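You operate a simulated robot arm through the tools that you are given. There is no shell and no other tool. Be economical: measure what you need, move in short steps, check, and stop when the job is done.

You run a simulated robot arm. Do the job below in one go: nothing can be reset, and whatever is moved stays where it is left.

## Task
Rub the burr off the white bar with the deburring block.
Fine: clamp it in the cam vice first; block back and vice loose at the end.
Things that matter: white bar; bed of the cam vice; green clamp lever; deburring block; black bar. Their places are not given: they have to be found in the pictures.

Only the result counts: the job must be done as asked and must still hold three seconds after the hand-in. Knocking over, shifting, dropping, spilling or breaking anything else fails it.

## Robot
A 7-joint arm with a two-finger parallel gripper, fixed in place. Base frame: the origin is at the foot of the arm, x ahead of it, y to its left, z up; the work surface is at about z = 0. Units: cm, degrees, N and s.
With the tool pointing down near the work surface it reaches from about 24 to 62 cm from the base axis. Its first joint turns from -66.0 to 66.0 degrees. Payload 2.6 kg.
The tool frame sits at the grasp point between the pads (the TCP): z along the fingers, y along the line on which they close. The tips reach 3 cm beyond it. The gripper opens to 9.4 cm. The fingers are 2.8 cm wide and 1 cm thick; the gripper's body (5 by 9.6 cm) begins 5.5 cm behind the TCP.
Orientation is that of the tool frame in the base frame, as a unit quaternion [w, x, y, z]. With the fingers straight down and closing along the base's y, the tool's x points along the base's -x, its y along +y and its z along -z.

## Interface
- The arm moves only by the tool servo_tool. Its argument "rows" is a list of rows, each a list of 3 entries, a list of its own where there are three numbers: the turn, a rotation vector about the tool's x, y, z in degrees, then the shift along the tool's x, y, z in cm, then the opening, from 0 (shut) to 1 (fully open). In form: [[[rx, ry, rz], [tx, ty, tz], gripper], ...]. A call has 1 to 12 rows; each row shifts and turns the commanded pose from where the row before left it, along the tool's axes as they then stand. Each row takes 0.2 s and may step no farther than 5 cm and 8.6 degrees from the row before; otherwise, or with a gripper value out of range, the whole call is refused. A pose out of reach is approached as far as the arm can. The call stops where the force on the tool passes 90 N (or 10 N more than at its start, if that is more) or the arm is blocked; 0.2 s more then pass. The fingers move at their own pace (about 7.2 cm/s each) and stop on an object; they squeeze with about 30 N. The grip force told is the motor's: it shows also when the fingers shut on nothing. Time passes only in rows, and 0.2 s behind the last, so rows that do not move let the fingers close. The reply holds the time, the measured pose of the TCP, the force on the tool along the base axes, the opening and the grip force, in the units named above and with some noise.
- Cameras (640 x 400 px; columns grow to the right, rows downward): "scene" is fixed at [5.57, 44.55, 55.89]; the picture's right is [-0.60, -0.80, 0.00], its down [-0.49, 0.37, -0.78] and it looks along [0.62, -0.47, -0.62] (base axes); focal length 307 px, centre (320, 200). "wrist" rides on the gripper at [-3.7, 0, -5.8] in the tool frame; the picture's right is [0.00, -1.00, 0.00], its down [0.97, 0.00, -0.24] and it looks along [0.24, 0.00, 0.97] (tool axes); focal length 218 px, centre (320, 200).
- capture(camera): a new picture of that camera. No time passes.
- measure_at(camera, pixels): for up to 12 pixels [column, row] of the newest picture of that camera ("zoom" is the newest enlarged one), the place [x, y, z] in the base frame of the surface seen there, good to about 0.2 cm, but the place of the scene camera against the robot may be out by one fixed shift of up to 1.2 cm in any direction. No time passes.
- close_up(camera, box): a new picture of the part [left, top, right, bottom] of that camera's present view, enlarged. No time passes.
- job_done(): hands the job in; it is judged then, once.

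Go step by step. Measure first, check grasps and placings, and put right what went wrong. The budget is 80 turns and 54 pictures, counting those below and the enlarged ones. Unless the task says otherwise, let go and move clear before handing in, and close with one line.

The tools are called after "Request:" as a command line: name --argument value ..., lists and objects as JSON in quotes. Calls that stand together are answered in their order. servo_tool: Moves the arm, as the interface text tells. Its arguments: {"type":"object","properties":{"rows":{"type":"array","items":{"type":"array"}}},"required":["rows"]} The other tools are called the same way: capture (camera) takes a picture; measure_at (camera, pixels) gives the place of the surface under pixels of a picture; close_up (camera, box) takes an enlarged picture of a part of a camera's view; job_done () hands the job in.

At the start:

```text
time: 0.0
position: [39.68, -7.3, 34.19]
tool_rot: [0.0, 0.0, 1.0, 0.001]
contact_force: [1.0, -0.2, -0.1]
width: 9.38
gripper_force: 0.1
```

scene: 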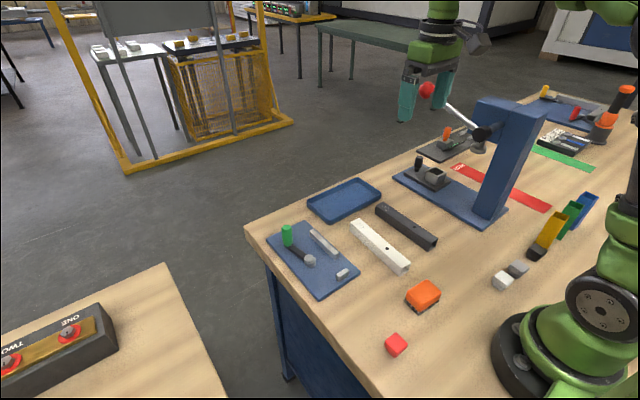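
wrist: 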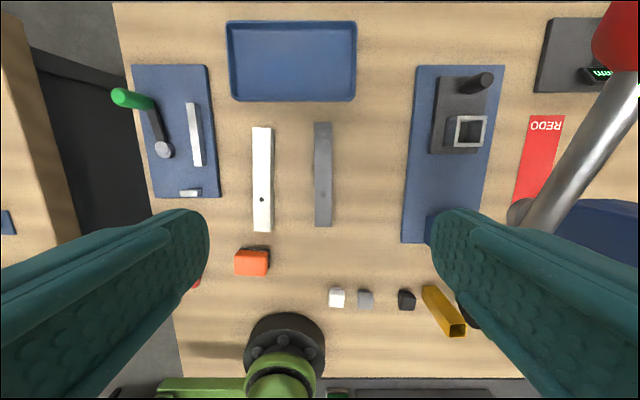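

The pictures show a blue plate with a green lever (wrist 120,97) that should be the cam vice, a white bar (262,180), a black bar (323,175) and an orange block (252,262). I'll enlarge these views.

Request:
close_up --camera "scene" --box '[250, 200, 450, 325]'

Request:
close_up --camera "wrist" --box '[100, 50, 360, 290]'

Request:
measure_at --camera "wrist" --pixels '[[262, 130], [262, 228], [262, 199], [323, 125], [323, 223], [120, 97], [163, 150], [190, 105], [200, 163], [190, 194], [252, 265], [170, 80]]'

```text
3.20 times, centred on (350, 262) of scene
```

zoom: 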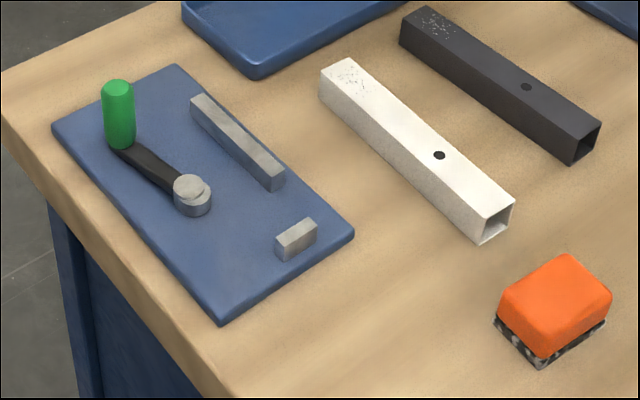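

```text
1.67 times, centred on (230, 170) of wrist
```

zoom: 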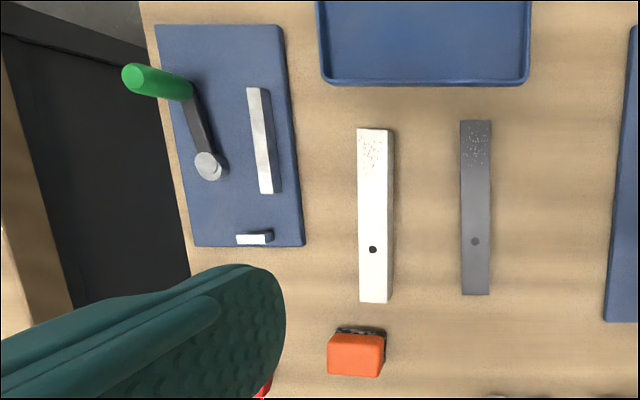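

```text
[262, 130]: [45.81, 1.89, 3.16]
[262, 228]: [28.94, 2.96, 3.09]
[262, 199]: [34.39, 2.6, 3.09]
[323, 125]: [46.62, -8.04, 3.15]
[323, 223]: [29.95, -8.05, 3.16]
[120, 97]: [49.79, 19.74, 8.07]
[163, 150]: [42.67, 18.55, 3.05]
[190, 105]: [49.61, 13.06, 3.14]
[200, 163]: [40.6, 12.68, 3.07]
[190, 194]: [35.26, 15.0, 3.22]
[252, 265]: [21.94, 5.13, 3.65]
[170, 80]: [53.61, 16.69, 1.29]
```

The specks (burr) sit on the far end of the white bar, around x 44–46. The vice has a rail, an end stop and a cam with an upright green handle. I'll move over the vice to look more closely.

Request:
servo_tool --rows '[[[0, 0, 0], [-1, 4.5, 0], 0.6], [[0, 0, 0], [-1, 4.5, 0], 0.6], [[0, 0, 0], [0, 4.5, 0], 0.6], [[0, 0, 0], [0, 4.5, 1], 0.6], [[0, 0, 0], [0, 2, 4], 0.6], [[0, 0, 0], [0, 0, 4], 0.6], [[0, 0, 0], [0, 0, 0], 0.6]]'

Request:
capture --camera "wrist"

```text
time: 1.6
position: [41.42, 12.55, 25.1]
tool_rot: [0.0, -0.001, 1.0, 0.0]
contact_force: [0.2, 1.0, -0.2]
width: 5.68
gripper_force: 0.0
```

```text
49 pictures are left
```

wrist: 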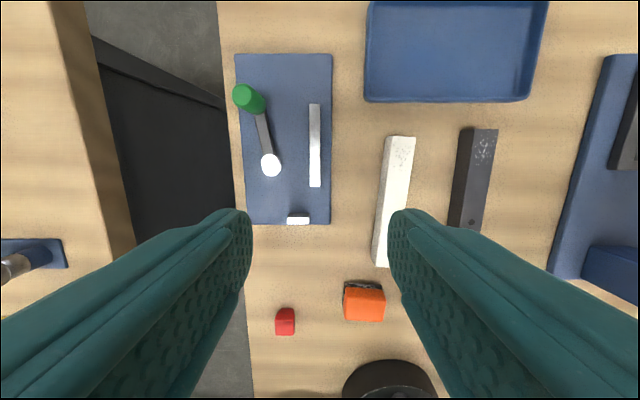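

The vice is now in full view (235–332, 52–225). I'll enlarge it and measure its features.

Request:
close_up --camera "wrist" --box '[220, 40, 460, 190]'

Request:
close_up --camera "wrist" --box '[220, 190, 460, 340]'

Request:
measure_at --camera "wrist" --pixels '[[310, 106], [318, 106], [310, 185], [319, 185], [289, 220], [308, 220], [262, 163], [280, 163], [271, 155], [271, 174], [241, 97], [262, 120]]'

Request:
measure_at --camera "wrist" --pixels '[[388, 139], [414, 140], [376, 264], [386, 266], [347, 291], [383, 292], [348, 318], [382, 319], [348, 285], [376, 285], [300, 217], [330, 60]]'

```text
2.67 times, centred on (340, 115) of wrist
```

zoom: 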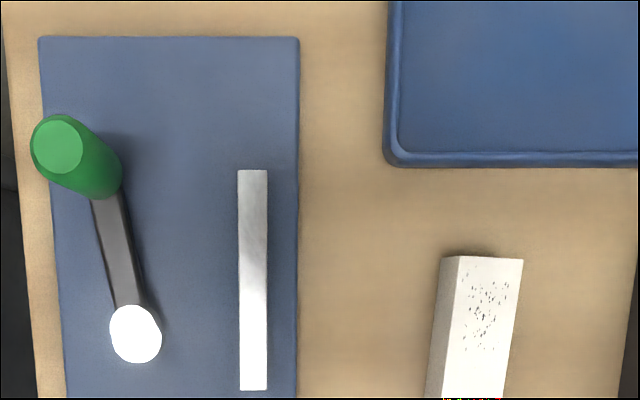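

```text
2.67 times, centred on (340, 265) of wrist
```

zoom: 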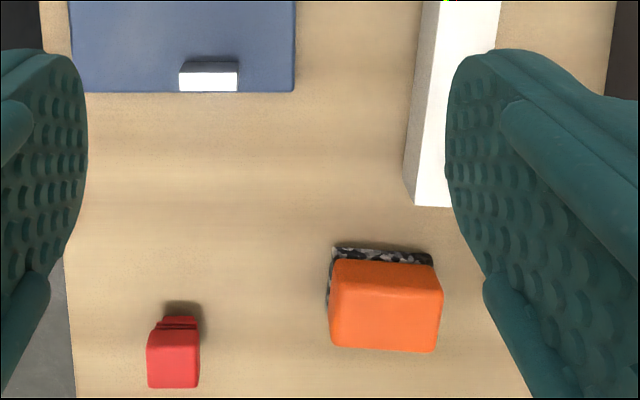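

```text
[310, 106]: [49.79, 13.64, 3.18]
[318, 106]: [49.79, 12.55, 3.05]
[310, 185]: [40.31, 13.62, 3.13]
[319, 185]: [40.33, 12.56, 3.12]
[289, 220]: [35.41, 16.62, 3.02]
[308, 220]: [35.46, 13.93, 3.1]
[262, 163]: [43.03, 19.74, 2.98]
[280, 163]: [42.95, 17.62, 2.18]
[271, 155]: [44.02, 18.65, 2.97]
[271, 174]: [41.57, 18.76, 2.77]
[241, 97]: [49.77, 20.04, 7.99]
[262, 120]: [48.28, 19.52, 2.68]
```

```text
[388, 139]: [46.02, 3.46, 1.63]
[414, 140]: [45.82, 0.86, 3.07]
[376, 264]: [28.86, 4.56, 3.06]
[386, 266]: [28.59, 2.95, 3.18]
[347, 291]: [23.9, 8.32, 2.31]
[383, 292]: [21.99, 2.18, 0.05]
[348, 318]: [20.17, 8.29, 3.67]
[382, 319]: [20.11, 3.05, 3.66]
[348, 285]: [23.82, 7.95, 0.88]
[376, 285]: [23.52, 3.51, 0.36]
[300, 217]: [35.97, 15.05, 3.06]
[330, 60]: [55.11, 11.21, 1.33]
```

The rail's inner face is at y≈13.65, the stop face at x≈36.1, and the cam's near edge at y≈17.6. Next I need the bar's exact edges and the block's corners.

Request:
measure_at --camera "wrist" --pixels '[[395, 141], [413, 141], [391, 170], [411, 170], [388, 200], [402, 160], [400, 138], [380, 258], [384, 230], [380, 268]]'

Request:
measure_at --camera "zoom" --pixels '[[335, 268], [428, 272], [335, 342], [430, 346], [385, 300], [338, 250], [430, 256], [352, 262], [415, 266], [334, 300], [437, 300], [385, 346]]'

```text
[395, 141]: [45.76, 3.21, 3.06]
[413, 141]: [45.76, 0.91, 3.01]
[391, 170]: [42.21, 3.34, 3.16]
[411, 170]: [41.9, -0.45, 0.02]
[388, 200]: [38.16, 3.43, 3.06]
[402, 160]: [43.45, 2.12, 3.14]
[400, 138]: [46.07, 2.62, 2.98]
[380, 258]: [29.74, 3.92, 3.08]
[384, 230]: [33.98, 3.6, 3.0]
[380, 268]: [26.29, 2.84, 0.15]
```

```text
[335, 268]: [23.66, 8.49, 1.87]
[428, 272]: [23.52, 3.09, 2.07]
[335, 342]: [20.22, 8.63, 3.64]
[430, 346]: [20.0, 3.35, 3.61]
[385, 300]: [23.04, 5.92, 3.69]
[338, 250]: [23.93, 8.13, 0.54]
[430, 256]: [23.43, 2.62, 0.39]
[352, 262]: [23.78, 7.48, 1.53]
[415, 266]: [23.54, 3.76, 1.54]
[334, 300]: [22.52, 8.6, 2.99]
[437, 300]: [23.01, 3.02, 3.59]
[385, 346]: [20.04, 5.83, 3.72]
```

The bar measures about 3×3×17.4 cm, centred near (37.3, 2.0) and yawed about −2.5°. I'll move above it.

Request:
servo_tool --rows '[[[0, 0, 2.5], [1.5, -3.5, 2], 0.6], [[0, 0, 0], [1.5, -3.5, 3], 0.6], [[0, 0, 0], [1.3, -3.5, 3], 0.6], [[0, 0, 0], [0, 0, 4], 0.6], [[0, 0, 0], [0, 0, 2], 0.6], [[0, 0, 0], [0, 0, 0], 0.6]]'

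Request:
capture --camera "wrist"

```text
time: 3.0
position: [37.18, 2.47, 11.13]
tool_rot: [0.0, 0.022, 1.0, -0.001]
contact_force: [-0.1, -0.8, 1.4]
width: 5.64
gripper_force: 0.0
```

```text
46 pictures are left
```

wrist: 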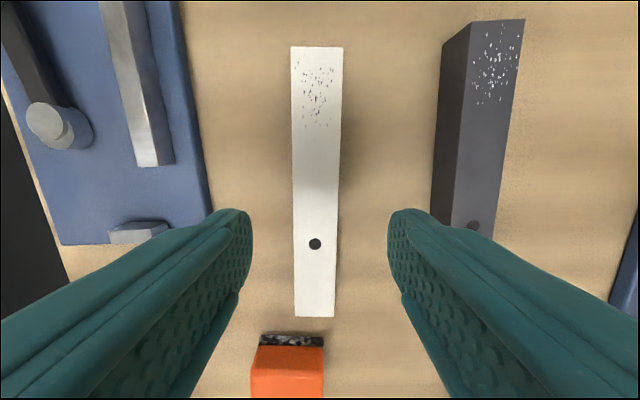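

The bar is nearly centred and aligned, with edges at columns 291–343 at the far end and 295–334 at the near end. I'll measure its ends.

Request:
measure_at --camera "wrist" --pixels '[[293, 52], [341, 52], [317, 49], [296, 311], [332, 311], [314, 314], [315, 244], [316, 85], [316, 130], [295, 180], [337, 180], [145, 155]]'

```text
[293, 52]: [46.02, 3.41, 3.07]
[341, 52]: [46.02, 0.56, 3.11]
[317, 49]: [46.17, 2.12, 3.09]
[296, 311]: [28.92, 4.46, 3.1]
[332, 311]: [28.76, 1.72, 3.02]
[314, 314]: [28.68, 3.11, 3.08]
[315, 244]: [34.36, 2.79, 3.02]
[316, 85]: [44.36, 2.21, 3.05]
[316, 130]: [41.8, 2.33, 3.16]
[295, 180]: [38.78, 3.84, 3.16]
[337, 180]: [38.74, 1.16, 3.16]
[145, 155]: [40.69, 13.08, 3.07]
```

The bar's centre is (37.4, 2.55) with yaw −3.4°. I'll descend to TCP z≈5.0 so only the fingertips overlap it by about 1.1 cm and stay above the rail later, then grip.

Request:
servo_tool --rows '[[[0, 0, 0.8], [-0.2, 0.1, 2], 0.6], [[0, 0, 0], [0, 0, 2.5], 0.6], [[0, 0, 0], [0, 0, 1.63], 0.6], [[0, 0, 0], [0, 0, 0], 0.6], [[0, 0, 0], [0, 0, 0], 0.2], [[0, 0, 0], [0, 0, 0], 0.2], [[0, 0, 0], [0, 0, 0], 0.2], [[0, 0, 0], [0, 0, 0], 0.2]]'

```text
time: 4.8
position: [37.38, 2.62, 4.94]
tool_rot: [0.0, 0.028, 1.0, -0.001]
contact_force: [-0.4, 0.2, 1.1]
width: 2.93
gripper_force: 30.1
```

The bar is held (2.93 cm). I'll lift it, square it up and carry it above the vice bed.

Request:
servo_tool --rows '[[[0, 0, 0], [0, 0, -3], 0.2], [[0, 0, 0], [0, 0, -3.5], 0.2], [[0, 0, -3.2], [0, 0, -1], 0.2], [[0, 0, 0], [-2, 3.2, 0], 0.2], [[0, 0, 0], [-2, 3.2, 0], 0.2], [[0, 0, 0], [-2, 3.2, 0], 0.2], [[0, 0, 0], [-1.8, 3.4, 0], 0.2], [[0, 0, 0], [0, 0, 0], 0.2], [[0, 0, 0], [0, 0, 0], 0.2]]'

Request:
capture --camera "wrist"

Request:
capture --camera "scene"

```text
time: 6.8
position: [44.98, 15.54, 12.69]
tool_rot: [0.0, 0.001, 1.0, 0.0]
contact_force: [-0.3, 0.0, -1.6]
width: 2.94
gripper_force: 29.9
```

```text
45 pictures are left
```

wrist: 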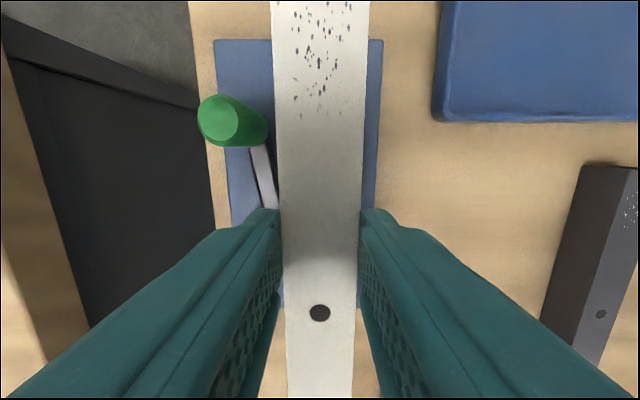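

```text
44 pictures are left
```

scene: 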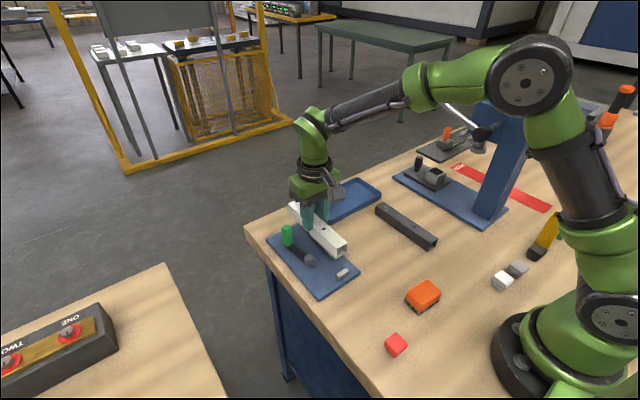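

The bar is held over the bed. I'll measure how it sits in the grip.

Request:
measure_at --camera "wrist" --pixels '[[320, 328], [322, 100], [276, 50], [364, 50], [288, 330], [354, 330], [320, 200], [320, 390]]'

Request:
measure_at --camera "scene" --pixels '[[343, 250], [341, 238], [345, 273], [338, 270], [310, 261], [329, 240]]'

```text
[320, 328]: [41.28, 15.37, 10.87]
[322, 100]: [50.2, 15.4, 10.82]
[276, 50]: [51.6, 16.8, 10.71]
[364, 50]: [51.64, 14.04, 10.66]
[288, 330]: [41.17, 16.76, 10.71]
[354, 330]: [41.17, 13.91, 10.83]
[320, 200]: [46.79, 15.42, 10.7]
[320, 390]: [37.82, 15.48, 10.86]
```

```text
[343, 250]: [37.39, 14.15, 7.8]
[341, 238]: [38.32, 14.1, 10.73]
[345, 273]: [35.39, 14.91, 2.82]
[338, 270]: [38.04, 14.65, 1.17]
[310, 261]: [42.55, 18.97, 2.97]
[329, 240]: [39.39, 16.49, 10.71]
```

The bar is level: top at z 10.75, centre y 15.4. I'll shift slightly for clearance and lower it.

Request:
servo_tool --rows '[[[0, 0, 0], [-0.5, 0.2, 2], 0.2], [[0, 0, 0], [0, 0, 2], 0.2], [[0, 0, 0], [0, 0, 1], 0.2], [[0, 0, 0], [0, 0, 0.7], 0.2], [[0, 0, 0], [0, 0, 0.3], 0.2], [[0, 0, 0], [0, 0, 0.2], 0.2], [[0, 0, 0], [0, 0, 0], 0.2]]'

```text
time: 8.4
position: [45.65, 15.56, 6.33]
tool_rot: [0.0, 0.0, 1.0, 0.0]
contact_force: [-0.1, 0.5, -1.1]
width: 2.94
gripper_force: 29.5
```

TCP z is 6.33, so the bar's underside should be about at the plate. I'll ease down a little more and look for contact.

Request:
servo_tool --rows '[[[0, 0, 0], [0, 0, 0.15], 0.2], [[0, 0, 0], [0, 0, 0], 0.2]]'

Request:
close_up --camera "scene" --box '[250, 190, 410, 310]'

```text
time: 9.0
position: [45.56, 15.65, 6.09]
tool_rot: [0.0, 0.0, 1.0, 0.0]
contact_force: [-0.2, -0.8, -0.7]
width: 2.95
gripper_force: 30.4
```

```text
3.33 times, centred on (330, 250) of scene
```

zoom: 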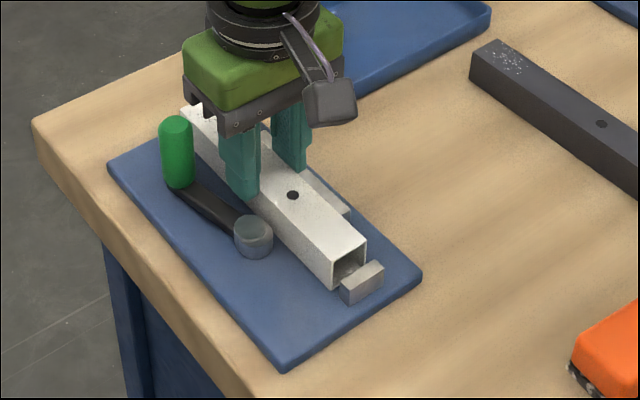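

The bar sits between rail and cam, just off the stop. I'll check for bottom contact, then slide it gently to the stop and rail.

Request:
servo_tool --rows '[[[0, 0, 0], [0, 0, 0.1], 0.2], [[0, 0, 0], [0, 0, 0], 0.2]]'

Request:
servo_tool --rows '[[[0, 0, 0], [0.2, 0, 0], 0.2], [[0, 0, 0], [0.15, 0, 0], 0.2], [[0, 0, 0], [0, 0, 0], 0.2]]'

Request:
servo_tool --rows '[[[0, 0, 0], [0.15, 0, 0], 0.2], [[0, 0, 0], [0, 0, 0], 0.2]]'

```text
time: 9.6
position: [45.68, 15.55, 6.11]
tool_rot: [0.0, 0.001, 1.0, 0.001]
contact_force: [-0.7, 0.7, 4.0]
width: 2.93
gripper_force: 30.6
```

```text
time: 10.4
position: [45.48, 15.52, 5.96]
tool_rot: [0.003, 0.001, 1.0, 0.0]
contact_force: [4.7, -2.9, 13.4]
width: 2.89
gripper_force: 30.1
```

```text
time: 11.0
position: [45.24, 15.64, 6.06]
tool_rot: [0.002, 0.0, 1.0, 0.001]
contact_force: [7.8, -0.1, 16.2]
width: 2.92
gripper_force: 29.8
```

Bottom contact shows (z force about 16 N) along with resistance toward the stop. I'll ease the downward load, step toward the rail, and look.

Request:
servo_tool --rows '[[[0, 0, 0], [0, 0, -0.1], 0.2], [[0, 0, 0], [0, -0.15, 0], 0.2], [[0, 0, 0], [0, -0.15, 0], 0.2], [[0, 0, 0], [0, 0, 0], 0.2]]'

Request:
close_up --camera "scene" --box '[290, 220, 370, 290]'

Request:
capture --camera "wrist"

```text
time: 12.0
position: [45.03, 15.31, 6.13]
tool_rot: [-0.002, 0.001, 1.0, 0.001]
contact_force: [-1.2, 6.7, 7.0]
width: 2.94
gripper_force: 30.2
```

```text
5.71 times, centred on (330, 255) of scene
```

zoom: 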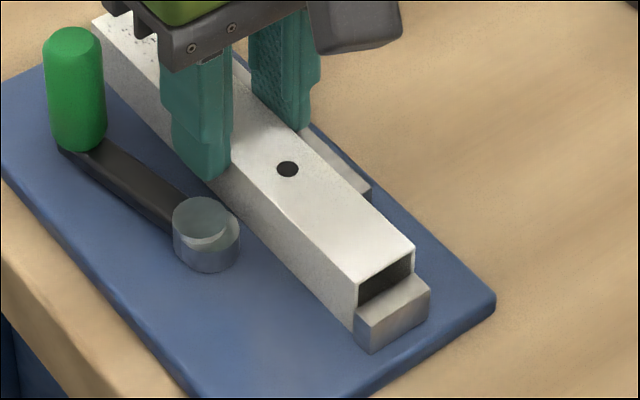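

```text
41 pictures are left
```

wrist: 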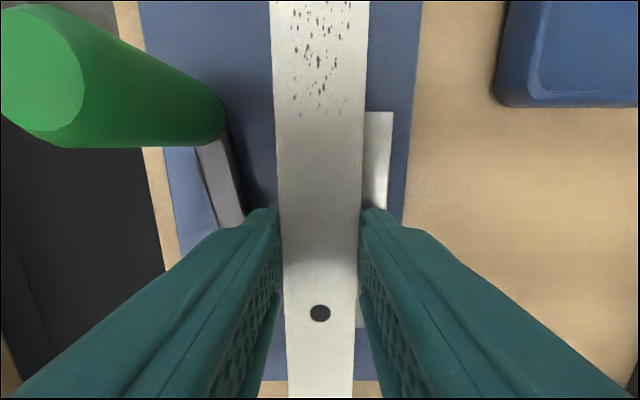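

The bar appears to touch the stop (zoom 360,300) and is about at the rail. I'll give one more small nudge each way, then release.

Request:
servo_tool --rows '[[[0, 0, 0], [0.15, 0, 0], 0.2], [[0, 0, 0], [0, -0.15, 0], 0.2], [[0, 0, 0], [0, 0, 0], 0.2]]'

Request:
measure_at --camera "zoom" --pixels '[[355, 280], [414, 248], [415, 275], [365, 310], [320, 262], [300, 250], [205, 215], [330, 170], [360, 330]]'

```text
time: 12.8
position: [44.9, 15.43, 6.19]
tool_rot: [0.0, -0.001, 1.0, 0.001]
contact_force: [5.5, 14.4, -4.7]
width: 2.91
gripper_force: 30.2
```

```text
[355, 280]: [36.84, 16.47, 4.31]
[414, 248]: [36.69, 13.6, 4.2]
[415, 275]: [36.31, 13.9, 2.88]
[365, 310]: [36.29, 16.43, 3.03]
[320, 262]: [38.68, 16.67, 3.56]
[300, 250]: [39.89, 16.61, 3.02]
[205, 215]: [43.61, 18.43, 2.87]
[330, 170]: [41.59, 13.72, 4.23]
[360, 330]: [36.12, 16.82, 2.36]
```

The rail contact reads 14 N and the stop is touched. I'll release slightly, lift clear and look.

Request:
servo_tool --rows '[[[0, 0, 0], [0, 0.1, 0], 0.45], [[0, 0, 0], [0, 0, 0], 0.45], [[0, 0, 0], [0, 0, -1], 0.45], [[0, 0, 0], [0, 0, -3], 0.45], [[0, 0, 0], [0, 0, -4], 0.45], [[0, 0, 0], [3, 0, -4], 0.45], [[0, 0, 0], [2, 0, 0], 0.45], [[0, 0, 0], [0, 0, 0], 0.45]]'

Request:
capture --camera "wrist"

Request:
close_up --camera "scene" --box '[260, 200, 380, 300]'

```text
time: 14.6
position: [39.96, 15.31, 18.4]
tool_rot: [0.0, -0.001, 1.0, 0.001]
contact_force: [-0.1, 0.0, 0.9]
width: 4.24
gripper_force: 0.1
```

```text
40 pictures are left
```

wrist: 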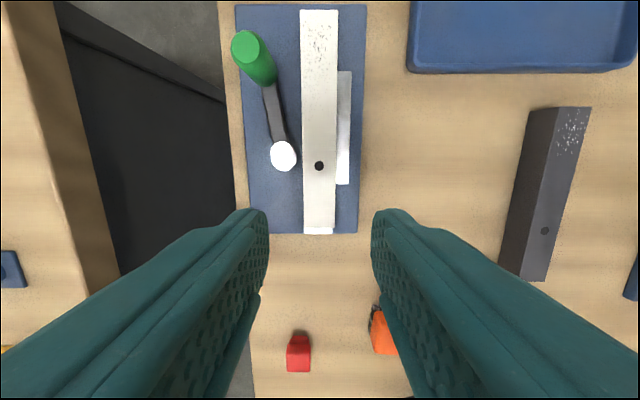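

```text
4.00 times, centred on (320, 250) of scene
```

zoom: 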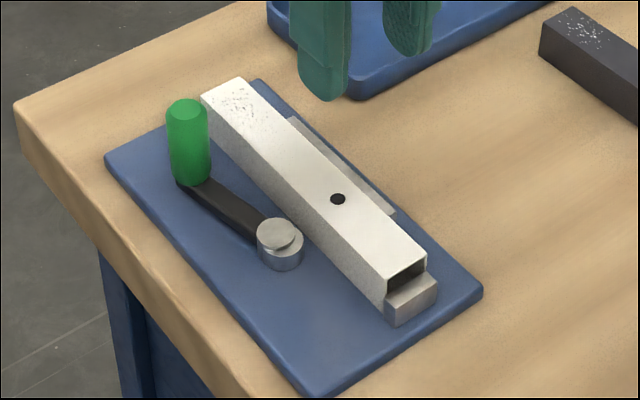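

The bar is seated against stop and rail. The lever (handle at about zoom 188,140) must swing outward, because the bar blocks the inward side. I'll measure the handle and pivot.

Request:
close_up --camera "wrist" --box '[220, 20, 380, 180]'

Request:
measure_at --camera "zoom" --pixels '[[99, 112], [60, 112], [138, 112], [99, 73], [99, 150], [240, 540], [240, 500], [240, 580], [200, 540], [285, 540], [210, 370], [455, 300]]'

```text
2.50 times, centred on (300, 100) of wrist
```

zoom: 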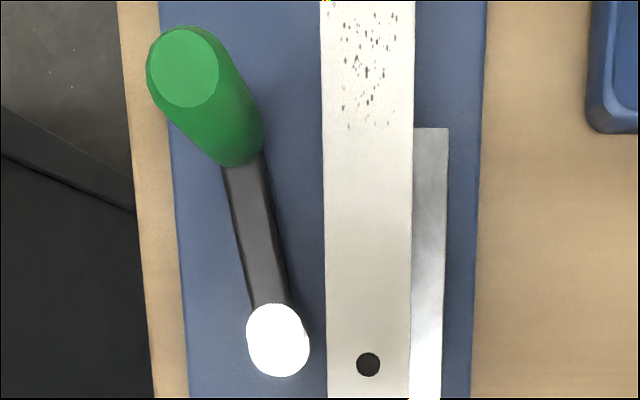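

```text
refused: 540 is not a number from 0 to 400
```

Request:
measure_at --camera "zoom" --pixels '[[183, 67], [152, 67], [216, 67], [183, 32], [183, 102], [270, 330], [255, 325], [300, 345], [245, 230], [368, 200], [410, 200], [330, 200]]'

```text
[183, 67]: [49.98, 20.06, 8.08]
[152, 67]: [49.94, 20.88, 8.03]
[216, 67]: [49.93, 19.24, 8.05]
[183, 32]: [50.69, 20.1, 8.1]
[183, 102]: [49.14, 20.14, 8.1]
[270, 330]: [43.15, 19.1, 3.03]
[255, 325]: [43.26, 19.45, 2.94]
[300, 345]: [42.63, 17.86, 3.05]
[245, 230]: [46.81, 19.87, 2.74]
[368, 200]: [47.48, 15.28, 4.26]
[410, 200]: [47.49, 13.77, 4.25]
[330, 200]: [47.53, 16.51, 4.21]
```

The handle is at (49.95, 20.1), 1.8 cm across with its top at z 8.1, and the pivot is near (42.9, 18.65). I'll move above the handle, aligned to the swing direction, and descend around it.

Request:
servo_tool --rows '[[[0, 0, 0], [-4, 2, 0], 0.45], [[0, 0, 0], [-4, 2, 0], 0.45], [[0, 0, 0], [-2, 0.8, 0], 0.45], [[0, 0, -6], [0, 0, 0], 0.45], [[0, 0, -6], [0, 0, 3], 0.45], [[0, 0, 0], [0, 0, 2], 0.45], [[0, 0, 0], [0, 0, 0], 0.45]]'

Request:
capture --camera "wrist"

```text
time: 16.2
position: [50.0, 20.03, 12.91]
tool_rot: [0.0, -0.104, 0.995, 0.0]
contact_force: [0.8, 0.4, -0.2]
width: 4.24
gripper_force: 0.1
```

```text
37 pictures are left
```

wrist: 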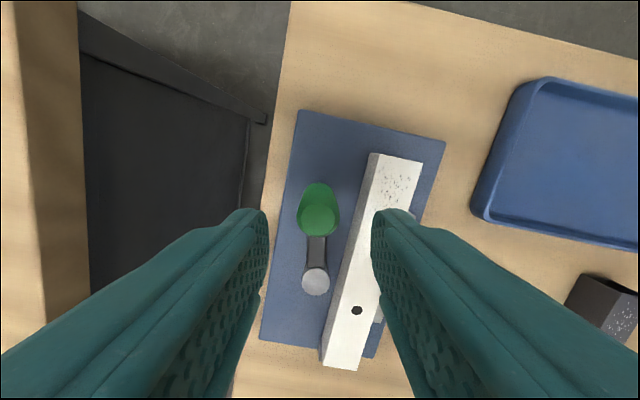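

The handle is centred between the fingers (column 319). I'll descend to TCP z 7.6 and close loosely around it.

Request:
servo_tool --rows '[[[0, 0, 0], [0, 0, 2], 0.45], [[0, 0, 0], [0, 0, 2], 0.45], [[0, 0, 0], [0, 0, 1.3], 0.45], [[0, 0, 0], [0, 0, 0], 0.25], [[0, 0, 0], [0, 0, 0], 0.25], [[0, 0, 0], [0, 0, 0], 0.25]]'

```text
time: 17.6
position: [49.92, 20.05, 7.76]
tool_rot: [0.0, -0.104, 0.995, 0.0]
contact_force: [-2.3, 4.4, -1.3]
width: 2.64
gripper_force: 2.4
```

Request:
servo_tool --rows '[[[0, 0, 0], [0, 0, 0], 0.25], [[0, 0, 0], [0, 0, 0], 0.25]]'

Request:
capture --camera "wrist"

Request:
close_up --camera "scene" --box '[250, 190, 370, 290]'

```text
time: 18.2
position: [49.81, 19.93, 7.72]
tool_rot: [0.0, -0.106, 0.994, 0.0]
contact_force: [-2.1, 6.5, -1.1]
width: 2.72
gripper_force: 2.7
```

```text
36 pictures are left
```

wrist: 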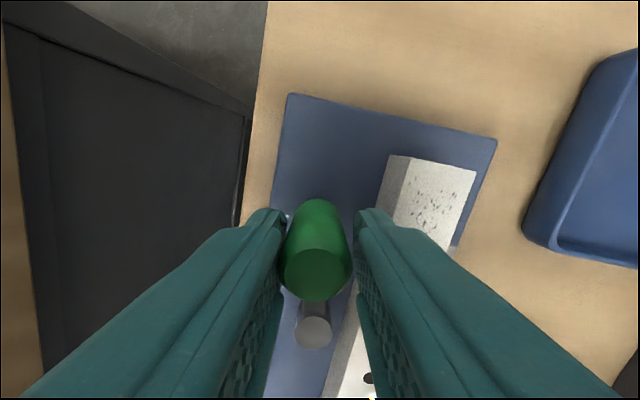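

```text
4.00 times, centred on (310, 240) of scene
```

zoom: 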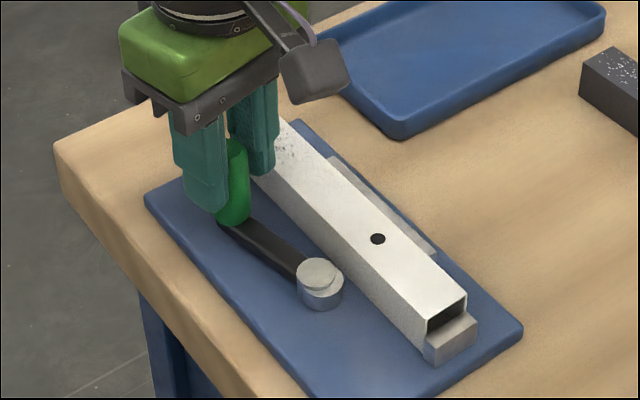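

The handle is loosely caged. I'll swing the lever outward in 7° steps around the pivot, watching the force.

Request:
servo_tool --rows '[[[0, 0, 0], [0, 0, 0], 0.3], [[0, 0, -7], [0, 0.87, 0], 0.3], [[0, 0, -7], [0, 0.87, 0], 0.3], [[0, 0, -7], [0, 0.87, 0], 0.3], [[0, 0, 0], [0, 0, 0], 0.3]]'

```text
time: 19.4
position: [49.01, 22.53, 7.98]
tool_rot: [0.0, -0.285, 0.959, 0.0]
contact_force: [-0.5, -0.6, -0.5]
width: 2.85
gripper_force: 0.4
```

At 33° the force is near zero, so the lever moves freely. I'll continue.

Request:
servo_tool --rows '[[[0, 0, -7], [0.1, 0.87, 0.05], 0.3], [[0, 0, -7], [0.05, 0.87, 0.05], 0.3], [[0, 0, -7], [0.05, 0.87, 0.05], 0.3], [[0, 0, 0], [0, 0, 0], 0.3]]'

Request:
close_up --camera "scene" --box '[250, 190, 370, 290]'

```text
time: 20.4
position: [47.27, 24.32, 7.87]
tool_rot: [0.0, -0.455, 0.891, 0.0]
contact_force: [0.5, 0.5, 0.2]
width: 2.84
gripper_force: 0.0
```

```text
4.00 times, centred on (310, 240) of scene
```

zoom: 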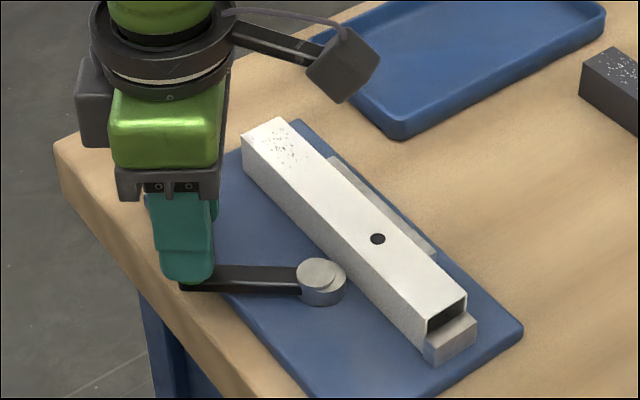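

The lever has swung to about 54° and the cam disc (zoom 322,285) is closing on the bar, so the direction is right. I'll keep going.

Request:
servo_tool --rows '[[[0, 0, -7], [0.05, 0.87, 0.0], 0.3], [[0, 0, -7], [0.05, 0.87, 0.0], 0.3], [[0, 0, -7], [0.05, 0.87, 0.0], 0.3], [[0, 0, 0], [0, 0, 0], 0.3]]'

```text
time: 21.4
position: [44.91, 25.54, 7.84]
tool_rot: [0.0, -0.61, 0.792, 0.0]
contact_force: [-0.2, -0.4, 0.1]
width: 2.83
gripper_force: 0.3
```

It is at 75° with still no resistance. I'll continue with smaller checks.

Request:
servo_tool --rows '[[[0, 0, -7], [0.05, 0.87, 0.0], 0.3], [[0, 0, -7], [0.05, 0.87, 0.0], 0.3], [[0, 0, 0], [0, 0, 0], 0.3]]'

Request:
close_up --camera "scene" --box '[250, 190, 370, 290]'

```text
time: 22.2
position: [43.25, 25.69, 7.74]
tool_rot: [-0.001, -0.701, 0.713, -0.001]
contact_force: [0.0, 0.5, -0.2]
width: 2.82
gripper_force: 0.0
```

```text
4.00 times, centred on (310, 240) of scene
```

zoom: 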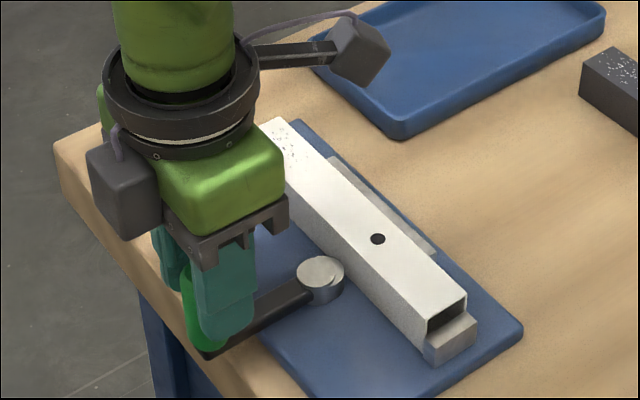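

At 89° the cam almost touches. I'll go on, two steps at a time.

Request:
servo_tool --rows '[[[0, 0, -7], [0.05, 0.87, 0.0], 0.3], [[0, 0, -7], [0.05, 0.87, 0.0], 0.3], [[0, 0, 0], [0, 0, 0], 0.3]]'

```text
time: 23.0
position: [41.84, 25.29, 7.82]
tool_rot: [-0.003, 0.782, -0.623, 0.004]
contact_force: [30.9, -2.0, -3.4]
width: 4.49
gripper_force: 14.6
```

The force rose to 31 N and the handle is spreading the fingers, so the cam is biting. I'll look.

Request:
close_up --camera "scene" --box '[250, 190, 370, 290]'

Request:
capture --camera "wrist"

```text
4.00 times, centred on (310, 240) of scene
```

zoom: 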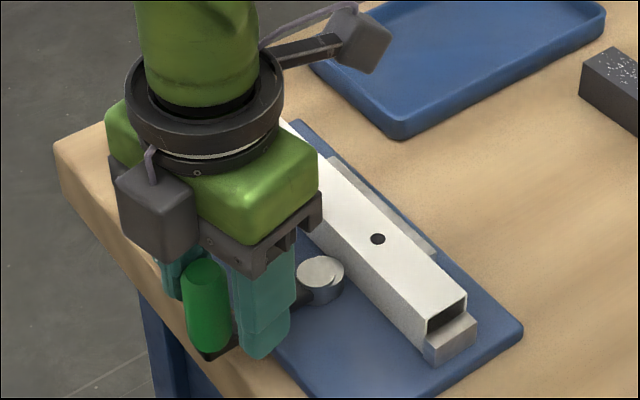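

```text
31 pictures are left
```

wrist: 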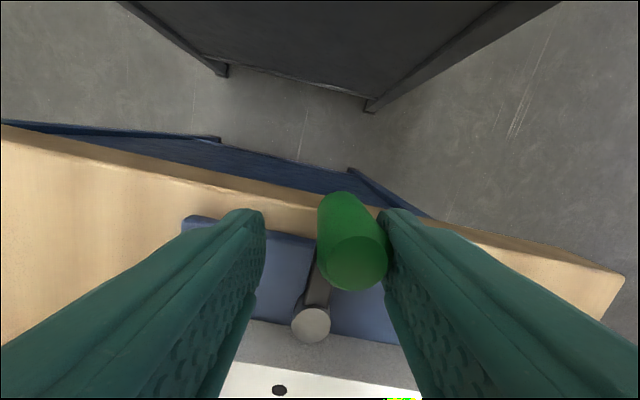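

The handle rests on one finger at around 90–95°. I'll open, lift and inspect the cam contact before deciding whether to push harder.

Request:
servo_tool --rows '[[[0, 0, 0], [0, -0.8, 0], 0.55], [[0, 0, 0], [0, 0, 0], 0.55], [[0, 0, 0], [0, 0, -2], 0.55], [[0, 0, 0], [0, 0, -4], 0.55], [[0, 0, 0], [0, 0, -4], 0.55], [[0, 0, 0], [4, 0, -2], 0.55], [[0, 0, 0], [0, 0, 0], 0.55]]'

Request:
capture --camera "wrist"

Request:
close_up --camera "scene" --box '[250, 190, 370, 290]'

```text
time: 24.6
position: [43.24, 21.63, 19.62]
tool_rot: [0.0, 0.782, -0.623, 0.0]
contact_force: [0.9, 0.6, 0.2]
width: 5.17
gripper_force: 0.1
```

```text
30 pictures are left
```

wrist: 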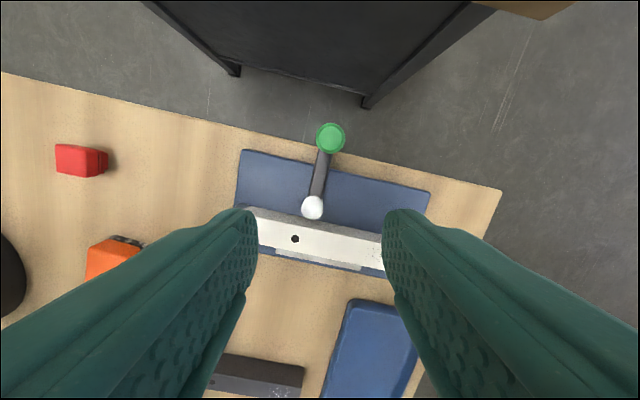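

```text
4.00 times, centred on (310, 240) of scene
```

zoom: 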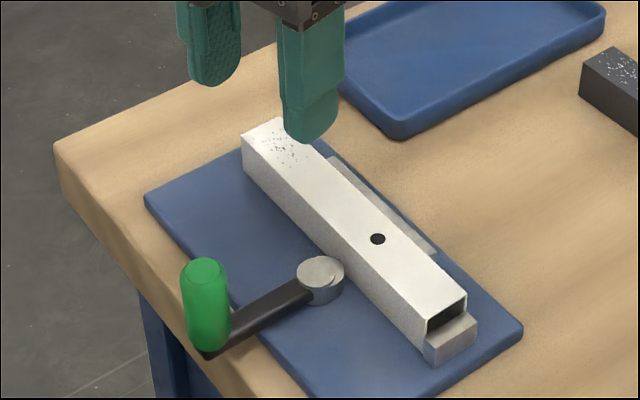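

Request:
measure_at --camera "wrist" --pixels '[[330, 138], [312, 207], [320, 170]]'

Request:
close_up --camera "wrist" --box '[240, 110, 440, 280]'

Request:
close_up --camera "scene" --box '[315, 240, 355, 270]'

```text
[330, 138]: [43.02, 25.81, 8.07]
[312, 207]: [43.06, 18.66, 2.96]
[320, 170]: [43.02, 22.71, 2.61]
```

```text
2.35 times, centred on (340, 195) of wrist
```

zoom: 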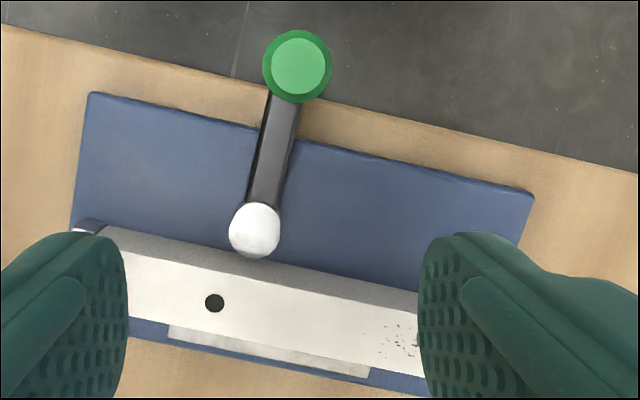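

```text
13.33 times, centred on (335, 255) of scene
```

zoom: 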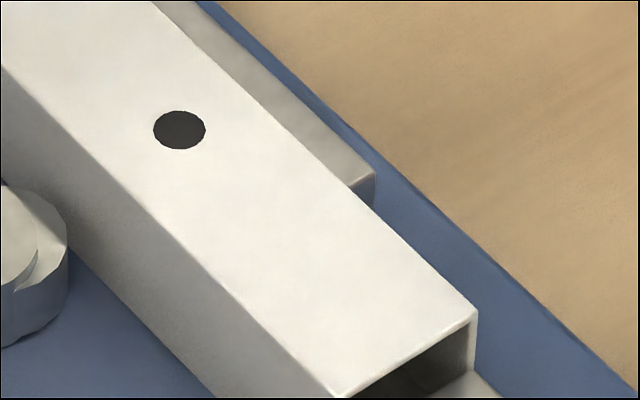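

The lever now points straight out at 90° (handle at (43.0, 25.8)) with the cam lobe against the bar. To make sure it is tight I'll push the handle once more with shut fingers.

Request:
servo_tool --rows '[[[0, 0, 6.5], [0, 0, 0], 0], [[0, 0, 6.5], [0, 0, 0], 0], [[0, 0, 0], [-2.1, -1.3, 0], 0], [[0, 0, 0], [-2.1, -1.2, 0], 0], [[0, 0, 0], [0, 0, 4], 0], [[0, 0, 0], [0, 0, 4], 0], [[0, 0, 0], [0, 0, 3.8], 0], [[0, 0, 0], [0, 0, 0], 0]]'

Request:
servo_tool --rows '[[[0, 0, 0], [0, 0.4, 0], 0], [[0, 0, 0], [0, 0.3, 0], 0], [[0, 0, 0], [0, 0.3, 0], 0], [[0, 0, 0], [0, 0, 0], 0]]'

```text
time: 26.4
position: [45.78, 26.11, 7.89]
tool_rot: [0.001, -0.706, 0.708, 0.0]
contact_force: [0.5, -0.2, 0.3]
width: 0.0
gripper_force: 30.1
```

```text
time: 27.4
position: [45.04, 26.09, 7.93]
tool_rot: [-0.005, 0.708, -0.706, 0.004]
contact_force: [33.1, 9.5, -7.6]
width: 0.0
gripper_force: 30.0
```

Request:
servo_tool --rows '[[[0, 0, 0], [0, 0.25, 0], 0], [[0, 0, 0], [0, 0.2, 0], 0], [[0, 0, 0], [0, 0, 0], 0]]'

```text
time: 28.2
position: [44.77, 25.95, 8.09]
tool_rot: [-0.01, 0.709, -0.705, 0.007]
contact_force: [52.3, 7.8, -14.9]
width: 0.0
gripper_force: 29.9
```

The handle holds firm at 52 N. I'll back off, lift and head toward the block, looking at the vice on the way.

Request:
servo_tool --rows '[[[0, 0, 0], [0, -1, 0], 0], [[0, 0, 0], [0, -0.5, 0], 0], [[0, 0, 0], [0, 0, -4], 0], [[0, 0, 0], [0, 0, -4], 0], [[0, 0, 8], [2, 0, -4], 0.5], [[0, 0, 8], [0, 0, 0], 0.8], [[0, 0, 8], [0, 0, 0], 0.8], [[0, 0, 8], [0, 0, 0], 0.8], [[0, 0, 8], [0, 0, 0], 0.8], [[0, 0, 8], [0, 0, 0], 0.8], [[0, 0, 0], [0, 0, 0], 0.8]]'

Request:
capture --camera "scene"

```text
time: 30.6
position: [45.72, 24.05, 20.0]
tool_rot: [0.0, -0.356, 0.934, 0.0]
contact_force: [0.5, 0.4, -1.1]
width: 7.54
gripper_force: 0.1
```

```text
26 pictures are left
```

scene: 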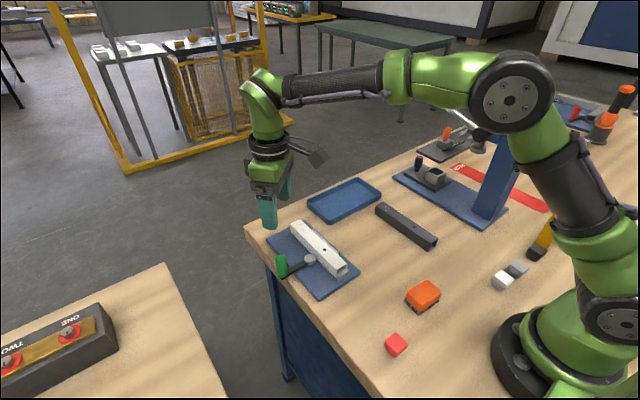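

The vice looks clamped with the lever outward. I'll square the tool to the block's yaw and travel over toward it.

Request:
servo_tool --rows '[[[0, 0, 7.4], [0, 0, 0], 0.8], [[0, 0, 7.4], [0, 0, 0], 0.8], [[0, 0, 7.4], [0, 0, 0], 0.8], [[0, 0, 7.4], [0, 0, 0], 0.8], [[0, 0, 7.4], [0, 0, 0], 0.8], [[0, 0, 7.4], [0, 0, 0], 0.8], [[0, 0, 0], [3, -3.4, 0], 0.8], [[0, 0, 0], [3, -3.4, 0], 0.8], [[0, 0, 0], [3, -3.4, 0], 0.8], [[0, 0, 0], [3, -3.4, 0], 0.8], [[0, 0, 0], [3, -3.7, 0], 0.8], [[0, 0, 0], [0, 0, 0], 0.8]]'

Request:
servo_tool --rows '[[[0, 0, 0], [2, -0.2, 2], 0.8], [[0, 0, 0], [2, 0, 2], 0.8], [[0, 0, 0], [2, 0, 2], 0.8], [[0, 0, 0], [0, 0, 0], 0.8]]'

Request:
capture --camera "wrist"

```text
time: 33.2
position: [29.78, 7.32, 19.89]
tool_rot: [0.0, 0.021, 1.0, 0.0]
contact_force: [0.5, 0.6, -0.1]
width: 7.5
gripper_force: 0.0
```

```text
time: 34.2
position: [23.98, 7.46, 13.69]
tool_rot: [0.0, 0.021, 1.0, 0.0]
contact_force: [0.0, 0.1, 0.6]
width: 7.52
gripper_force: 0.1
```

```text
25 pictures are left
```

wrist: 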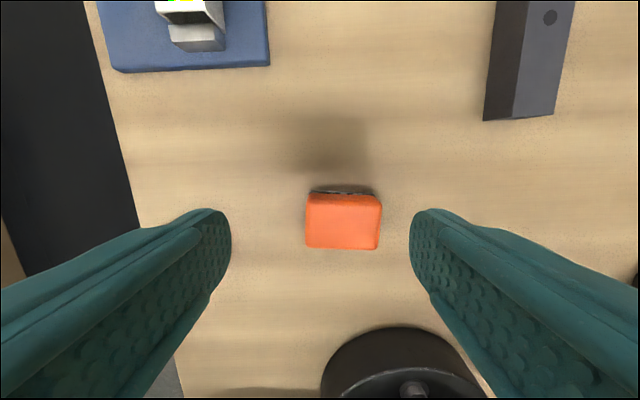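

The block is clear between the fingers (305–382, 188–250). I'll measure its outline.

Request:
measure_at --camera "wrist" --pixels '[[312, 198], [376, 200], [310, 244], [374, 247], [343, 223], [343, 194], [343, 248], [308, 222], [379, 224], [315, 190], [372, 192]]'

Request:
close_up --camera "scene" --box '[390, 270, 460, 320]'

```text
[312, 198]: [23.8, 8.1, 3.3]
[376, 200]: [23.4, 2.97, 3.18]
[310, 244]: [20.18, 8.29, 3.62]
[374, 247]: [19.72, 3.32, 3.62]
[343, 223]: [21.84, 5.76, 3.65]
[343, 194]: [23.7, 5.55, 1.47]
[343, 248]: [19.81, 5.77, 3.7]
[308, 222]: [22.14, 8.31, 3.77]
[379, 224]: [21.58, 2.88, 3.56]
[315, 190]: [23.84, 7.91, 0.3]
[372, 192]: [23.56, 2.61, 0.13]
```

```text
8.00 times, centred on (425, 295) of scene
```

zoom: 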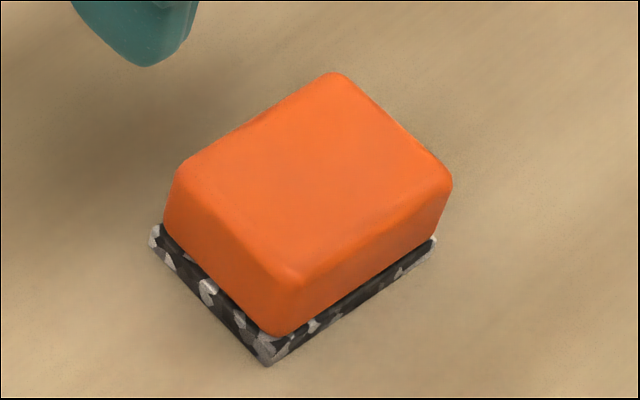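

The block is centred at (21.8, 5.7), 5.5 cm long in y, yaw about −5°, with the abrasive pad up to z≈0.8. I'll align and descend part way to test the close reach.

Request:
servo_tool --rows '[[[0, 0, 2.5], [1, -1, 1], 0.8], [[0, 0, 0], [1.0, -0.7, 2], 0.8], [[0, 0, 0], [0, 0, 2], 0.8], [[0, 0, 0], [0, 0, 0], 0.8], [[0, 0, 0], [0, 0, 0], 0.8]]'

Request:
capture --camera "wrist"

```text
time: 35.4
position: [22.01, 5.95, 8.66]
tool_rot: [-0.001, 0.043, 0.999, 0.001]
contact_force: [-0.1, 0.0, 0.3]
width: 7.52
gripper_force: 0.0
```

```text
23 pictures are left
```

wrist: 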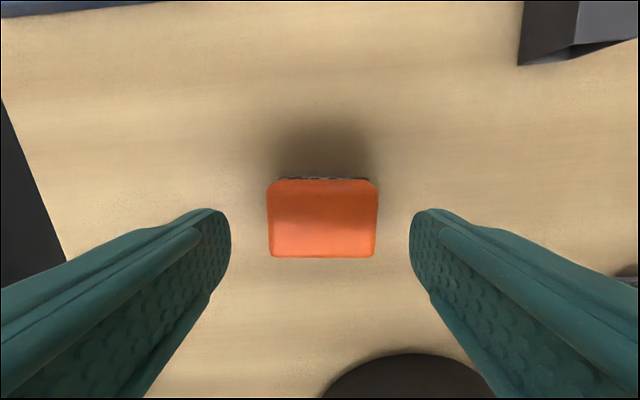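

Reach is fine and the block is centred and aligned (267–379). I'll descend to TCP z≈4.2 and grip.

Request:
servo_tool --rows '[[[0, 0, 0], [0.1, -0.1, 2], 0.8], [[0, 0, 0], [0, 0, 1.5], 0.8], [[0, 0, 0], [0, 0, 0.9], 0.8], [[0, 0, 0], [0, 0, 0], 0.8]]'

Request:
servo_tool --rows '[[[0, 0, 0], [0, 0, 0], 0.4], [[0, 0, 0], [0, 0, 0], 0.4], [[0, 0, 0], [0, 0, 0], 0.4]]'

```text
time: 36.4
position: [22.17, 6.0, 4.44]
tool_rot: [-0.001, 0.044, 0.999, 0.0]
contact_force: [-0.2, -0.8, -0.4]
width: 7.52
gripper_force: 0.0
out of reach, approached as far as the arm can: row 3
```

```text
time: 37.2
position: [22.09, 5.85, 4.51]
tool_rot: [-0.001, 0.043, 0.999, 0.0]
contact_force: [0.0, -0.2, -0.2]
width: 5.93
gripper_force: 29.8
```

Gripped at 5.93 cm wide, pose (22.1, 5.85, 4.5), which I'll remember for the return. I'll lift and check the hold.

Request:
servo_tool --rows '[[[0, 0, 0], [0, 0, -2], 0.4], [[0, 0, 0], [0, 0, -3], 0.4], [[0, 0, 0], [-2, 0, -3], 0.4], [[0, 0, 0], [-3, 0, -3], 0.4], [[0, 0, 0], [0, 0, 0], 0.4]]'

Request:
capture --camera "wrist"

Request:
close_up --camera "scene" --box '[340, 180, 500, 300]'

```text
time: 38.4
position: [26.93, 5.63, 15.75]
tool_rot: [0.0, 0.043, 0.999, -0.001]
contact_force: [0.0, 1.2, -1.3]
width: 5.94
gripper_force: 30.2
```

```text
22 pictures are left
```

wrist: 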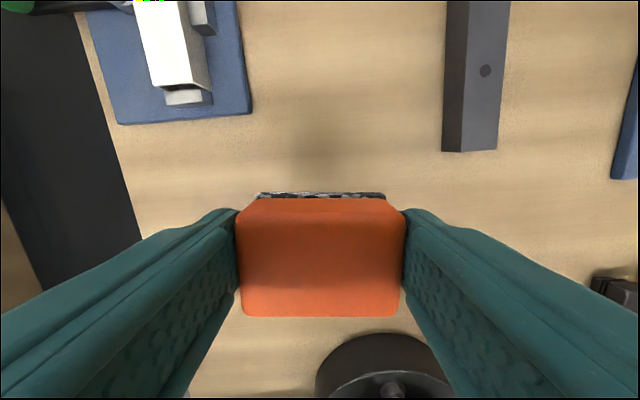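

```text
3.33 times, centred on (420, 240) of scene
```

zoom: 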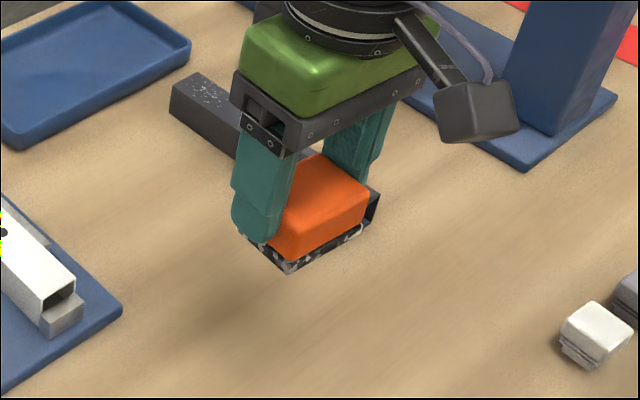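

The block is held securely, pad about 4.5 cm below the TCP. I'll carry it over the burr end of the clamped bar at about (51.3, 15.2).

Request:
servo_tool --rows '[[[0, 0, -5], [0, 0, -1], 0.4], [[0, 0, 0], [-4.05, 1.6, 0], 0.4], [[0, 0, 0], [-4.05, 1.6, 0], 0.4], [[0, 0, 0], [-4.05, 1.6, 0], 0.4], [[0, 0, 0], [-4.05, 1.6, 0], 0.4], [[0, 0, 0], [-4.05, 1.6, 0], 0.4], [[0, 0, 0], [-4.05, 1.6, 0], 0.4], [[0, 0, 0], [0, 0, 2], 0.4], [[0, 0, 0], [0, 0, 0], 0.4]]'

Request:
capture --camera "wrist"

Request:
close_up --camera "scene" --box '[250, 170, 390, 290]'

```text
time: 40.4
position: [51.25, 15.01, 14.88]
tool_rot: [0.0, 0.001, 1.0, 0.0]
contact_force: [0.2, 0.4, -2.1]
width: 5.92
gripper_force: 30.1
```

```text
20 pictures are left
```

wrist: 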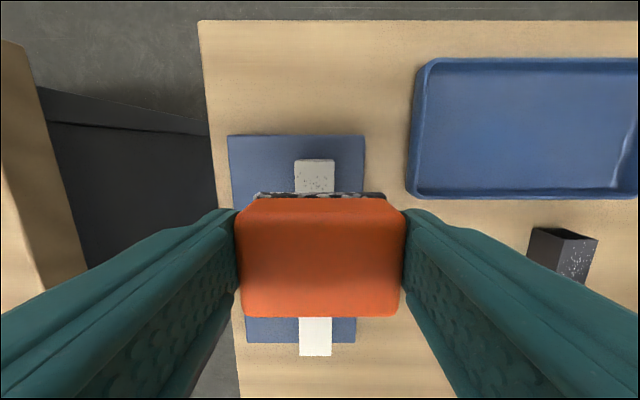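

```text
3.33 times, centred on (320, 230) of scene
```

zoom: 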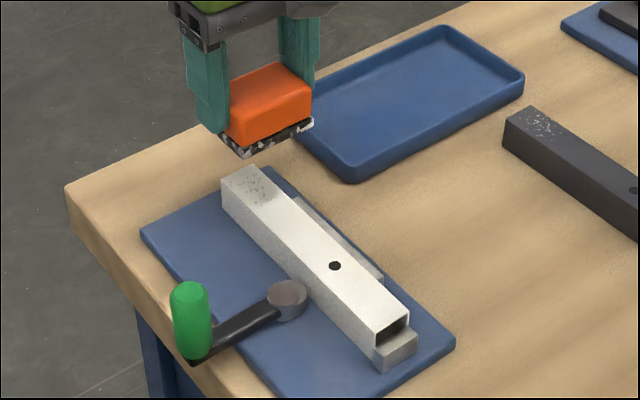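

All is aligned. I'll lower it in steps to make contact with the bar top (expected TCP z≈8.75).

Request:
measure_at --camera "wrist" --pixels '[[314, 161], [296, 170], [333, 170], [314, 180]]'

Request:
servo_tool --rows '[[[0, 0, 0], [0.5, 0.15, 3], 0.4], [[0, 0, 0], [0, 0, 2], 0.4], [[0, 0, 0], [0, 0, 0.7], 0.4], [[0, 0, 0], [0, 0, 0], 0.4]]'

Request:
servo_tool --rows '[[[0, 0, 0], [0, 0, 0.25], 0.4], [[0, 0, 0], [0, 0, 0.2], 0.4], [[0, 0, 0], [0, 0, 0], 0.4]]'

```text
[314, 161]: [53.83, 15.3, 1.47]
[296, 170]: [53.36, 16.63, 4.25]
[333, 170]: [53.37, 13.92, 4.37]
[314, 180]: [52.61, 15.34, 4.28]
```

```text
time: 41.4
position: [50.84, 15.18, 9.05]
tool_rot: [-0.001, 0.0, 1.0, 0.0]
contact_force: [0.1, -0.4, -1.7]
width: 5.94
gripper_force: 29.8
```

```text
time: 42.2
position: [50.76, 15.21, 8.67]
tool_rot: [0.003, 0.0, 1.0, 0.001]
contact_force: [-5.4, -3.2, 17.4]
width: 5.9
gripper_force: 30.1
```

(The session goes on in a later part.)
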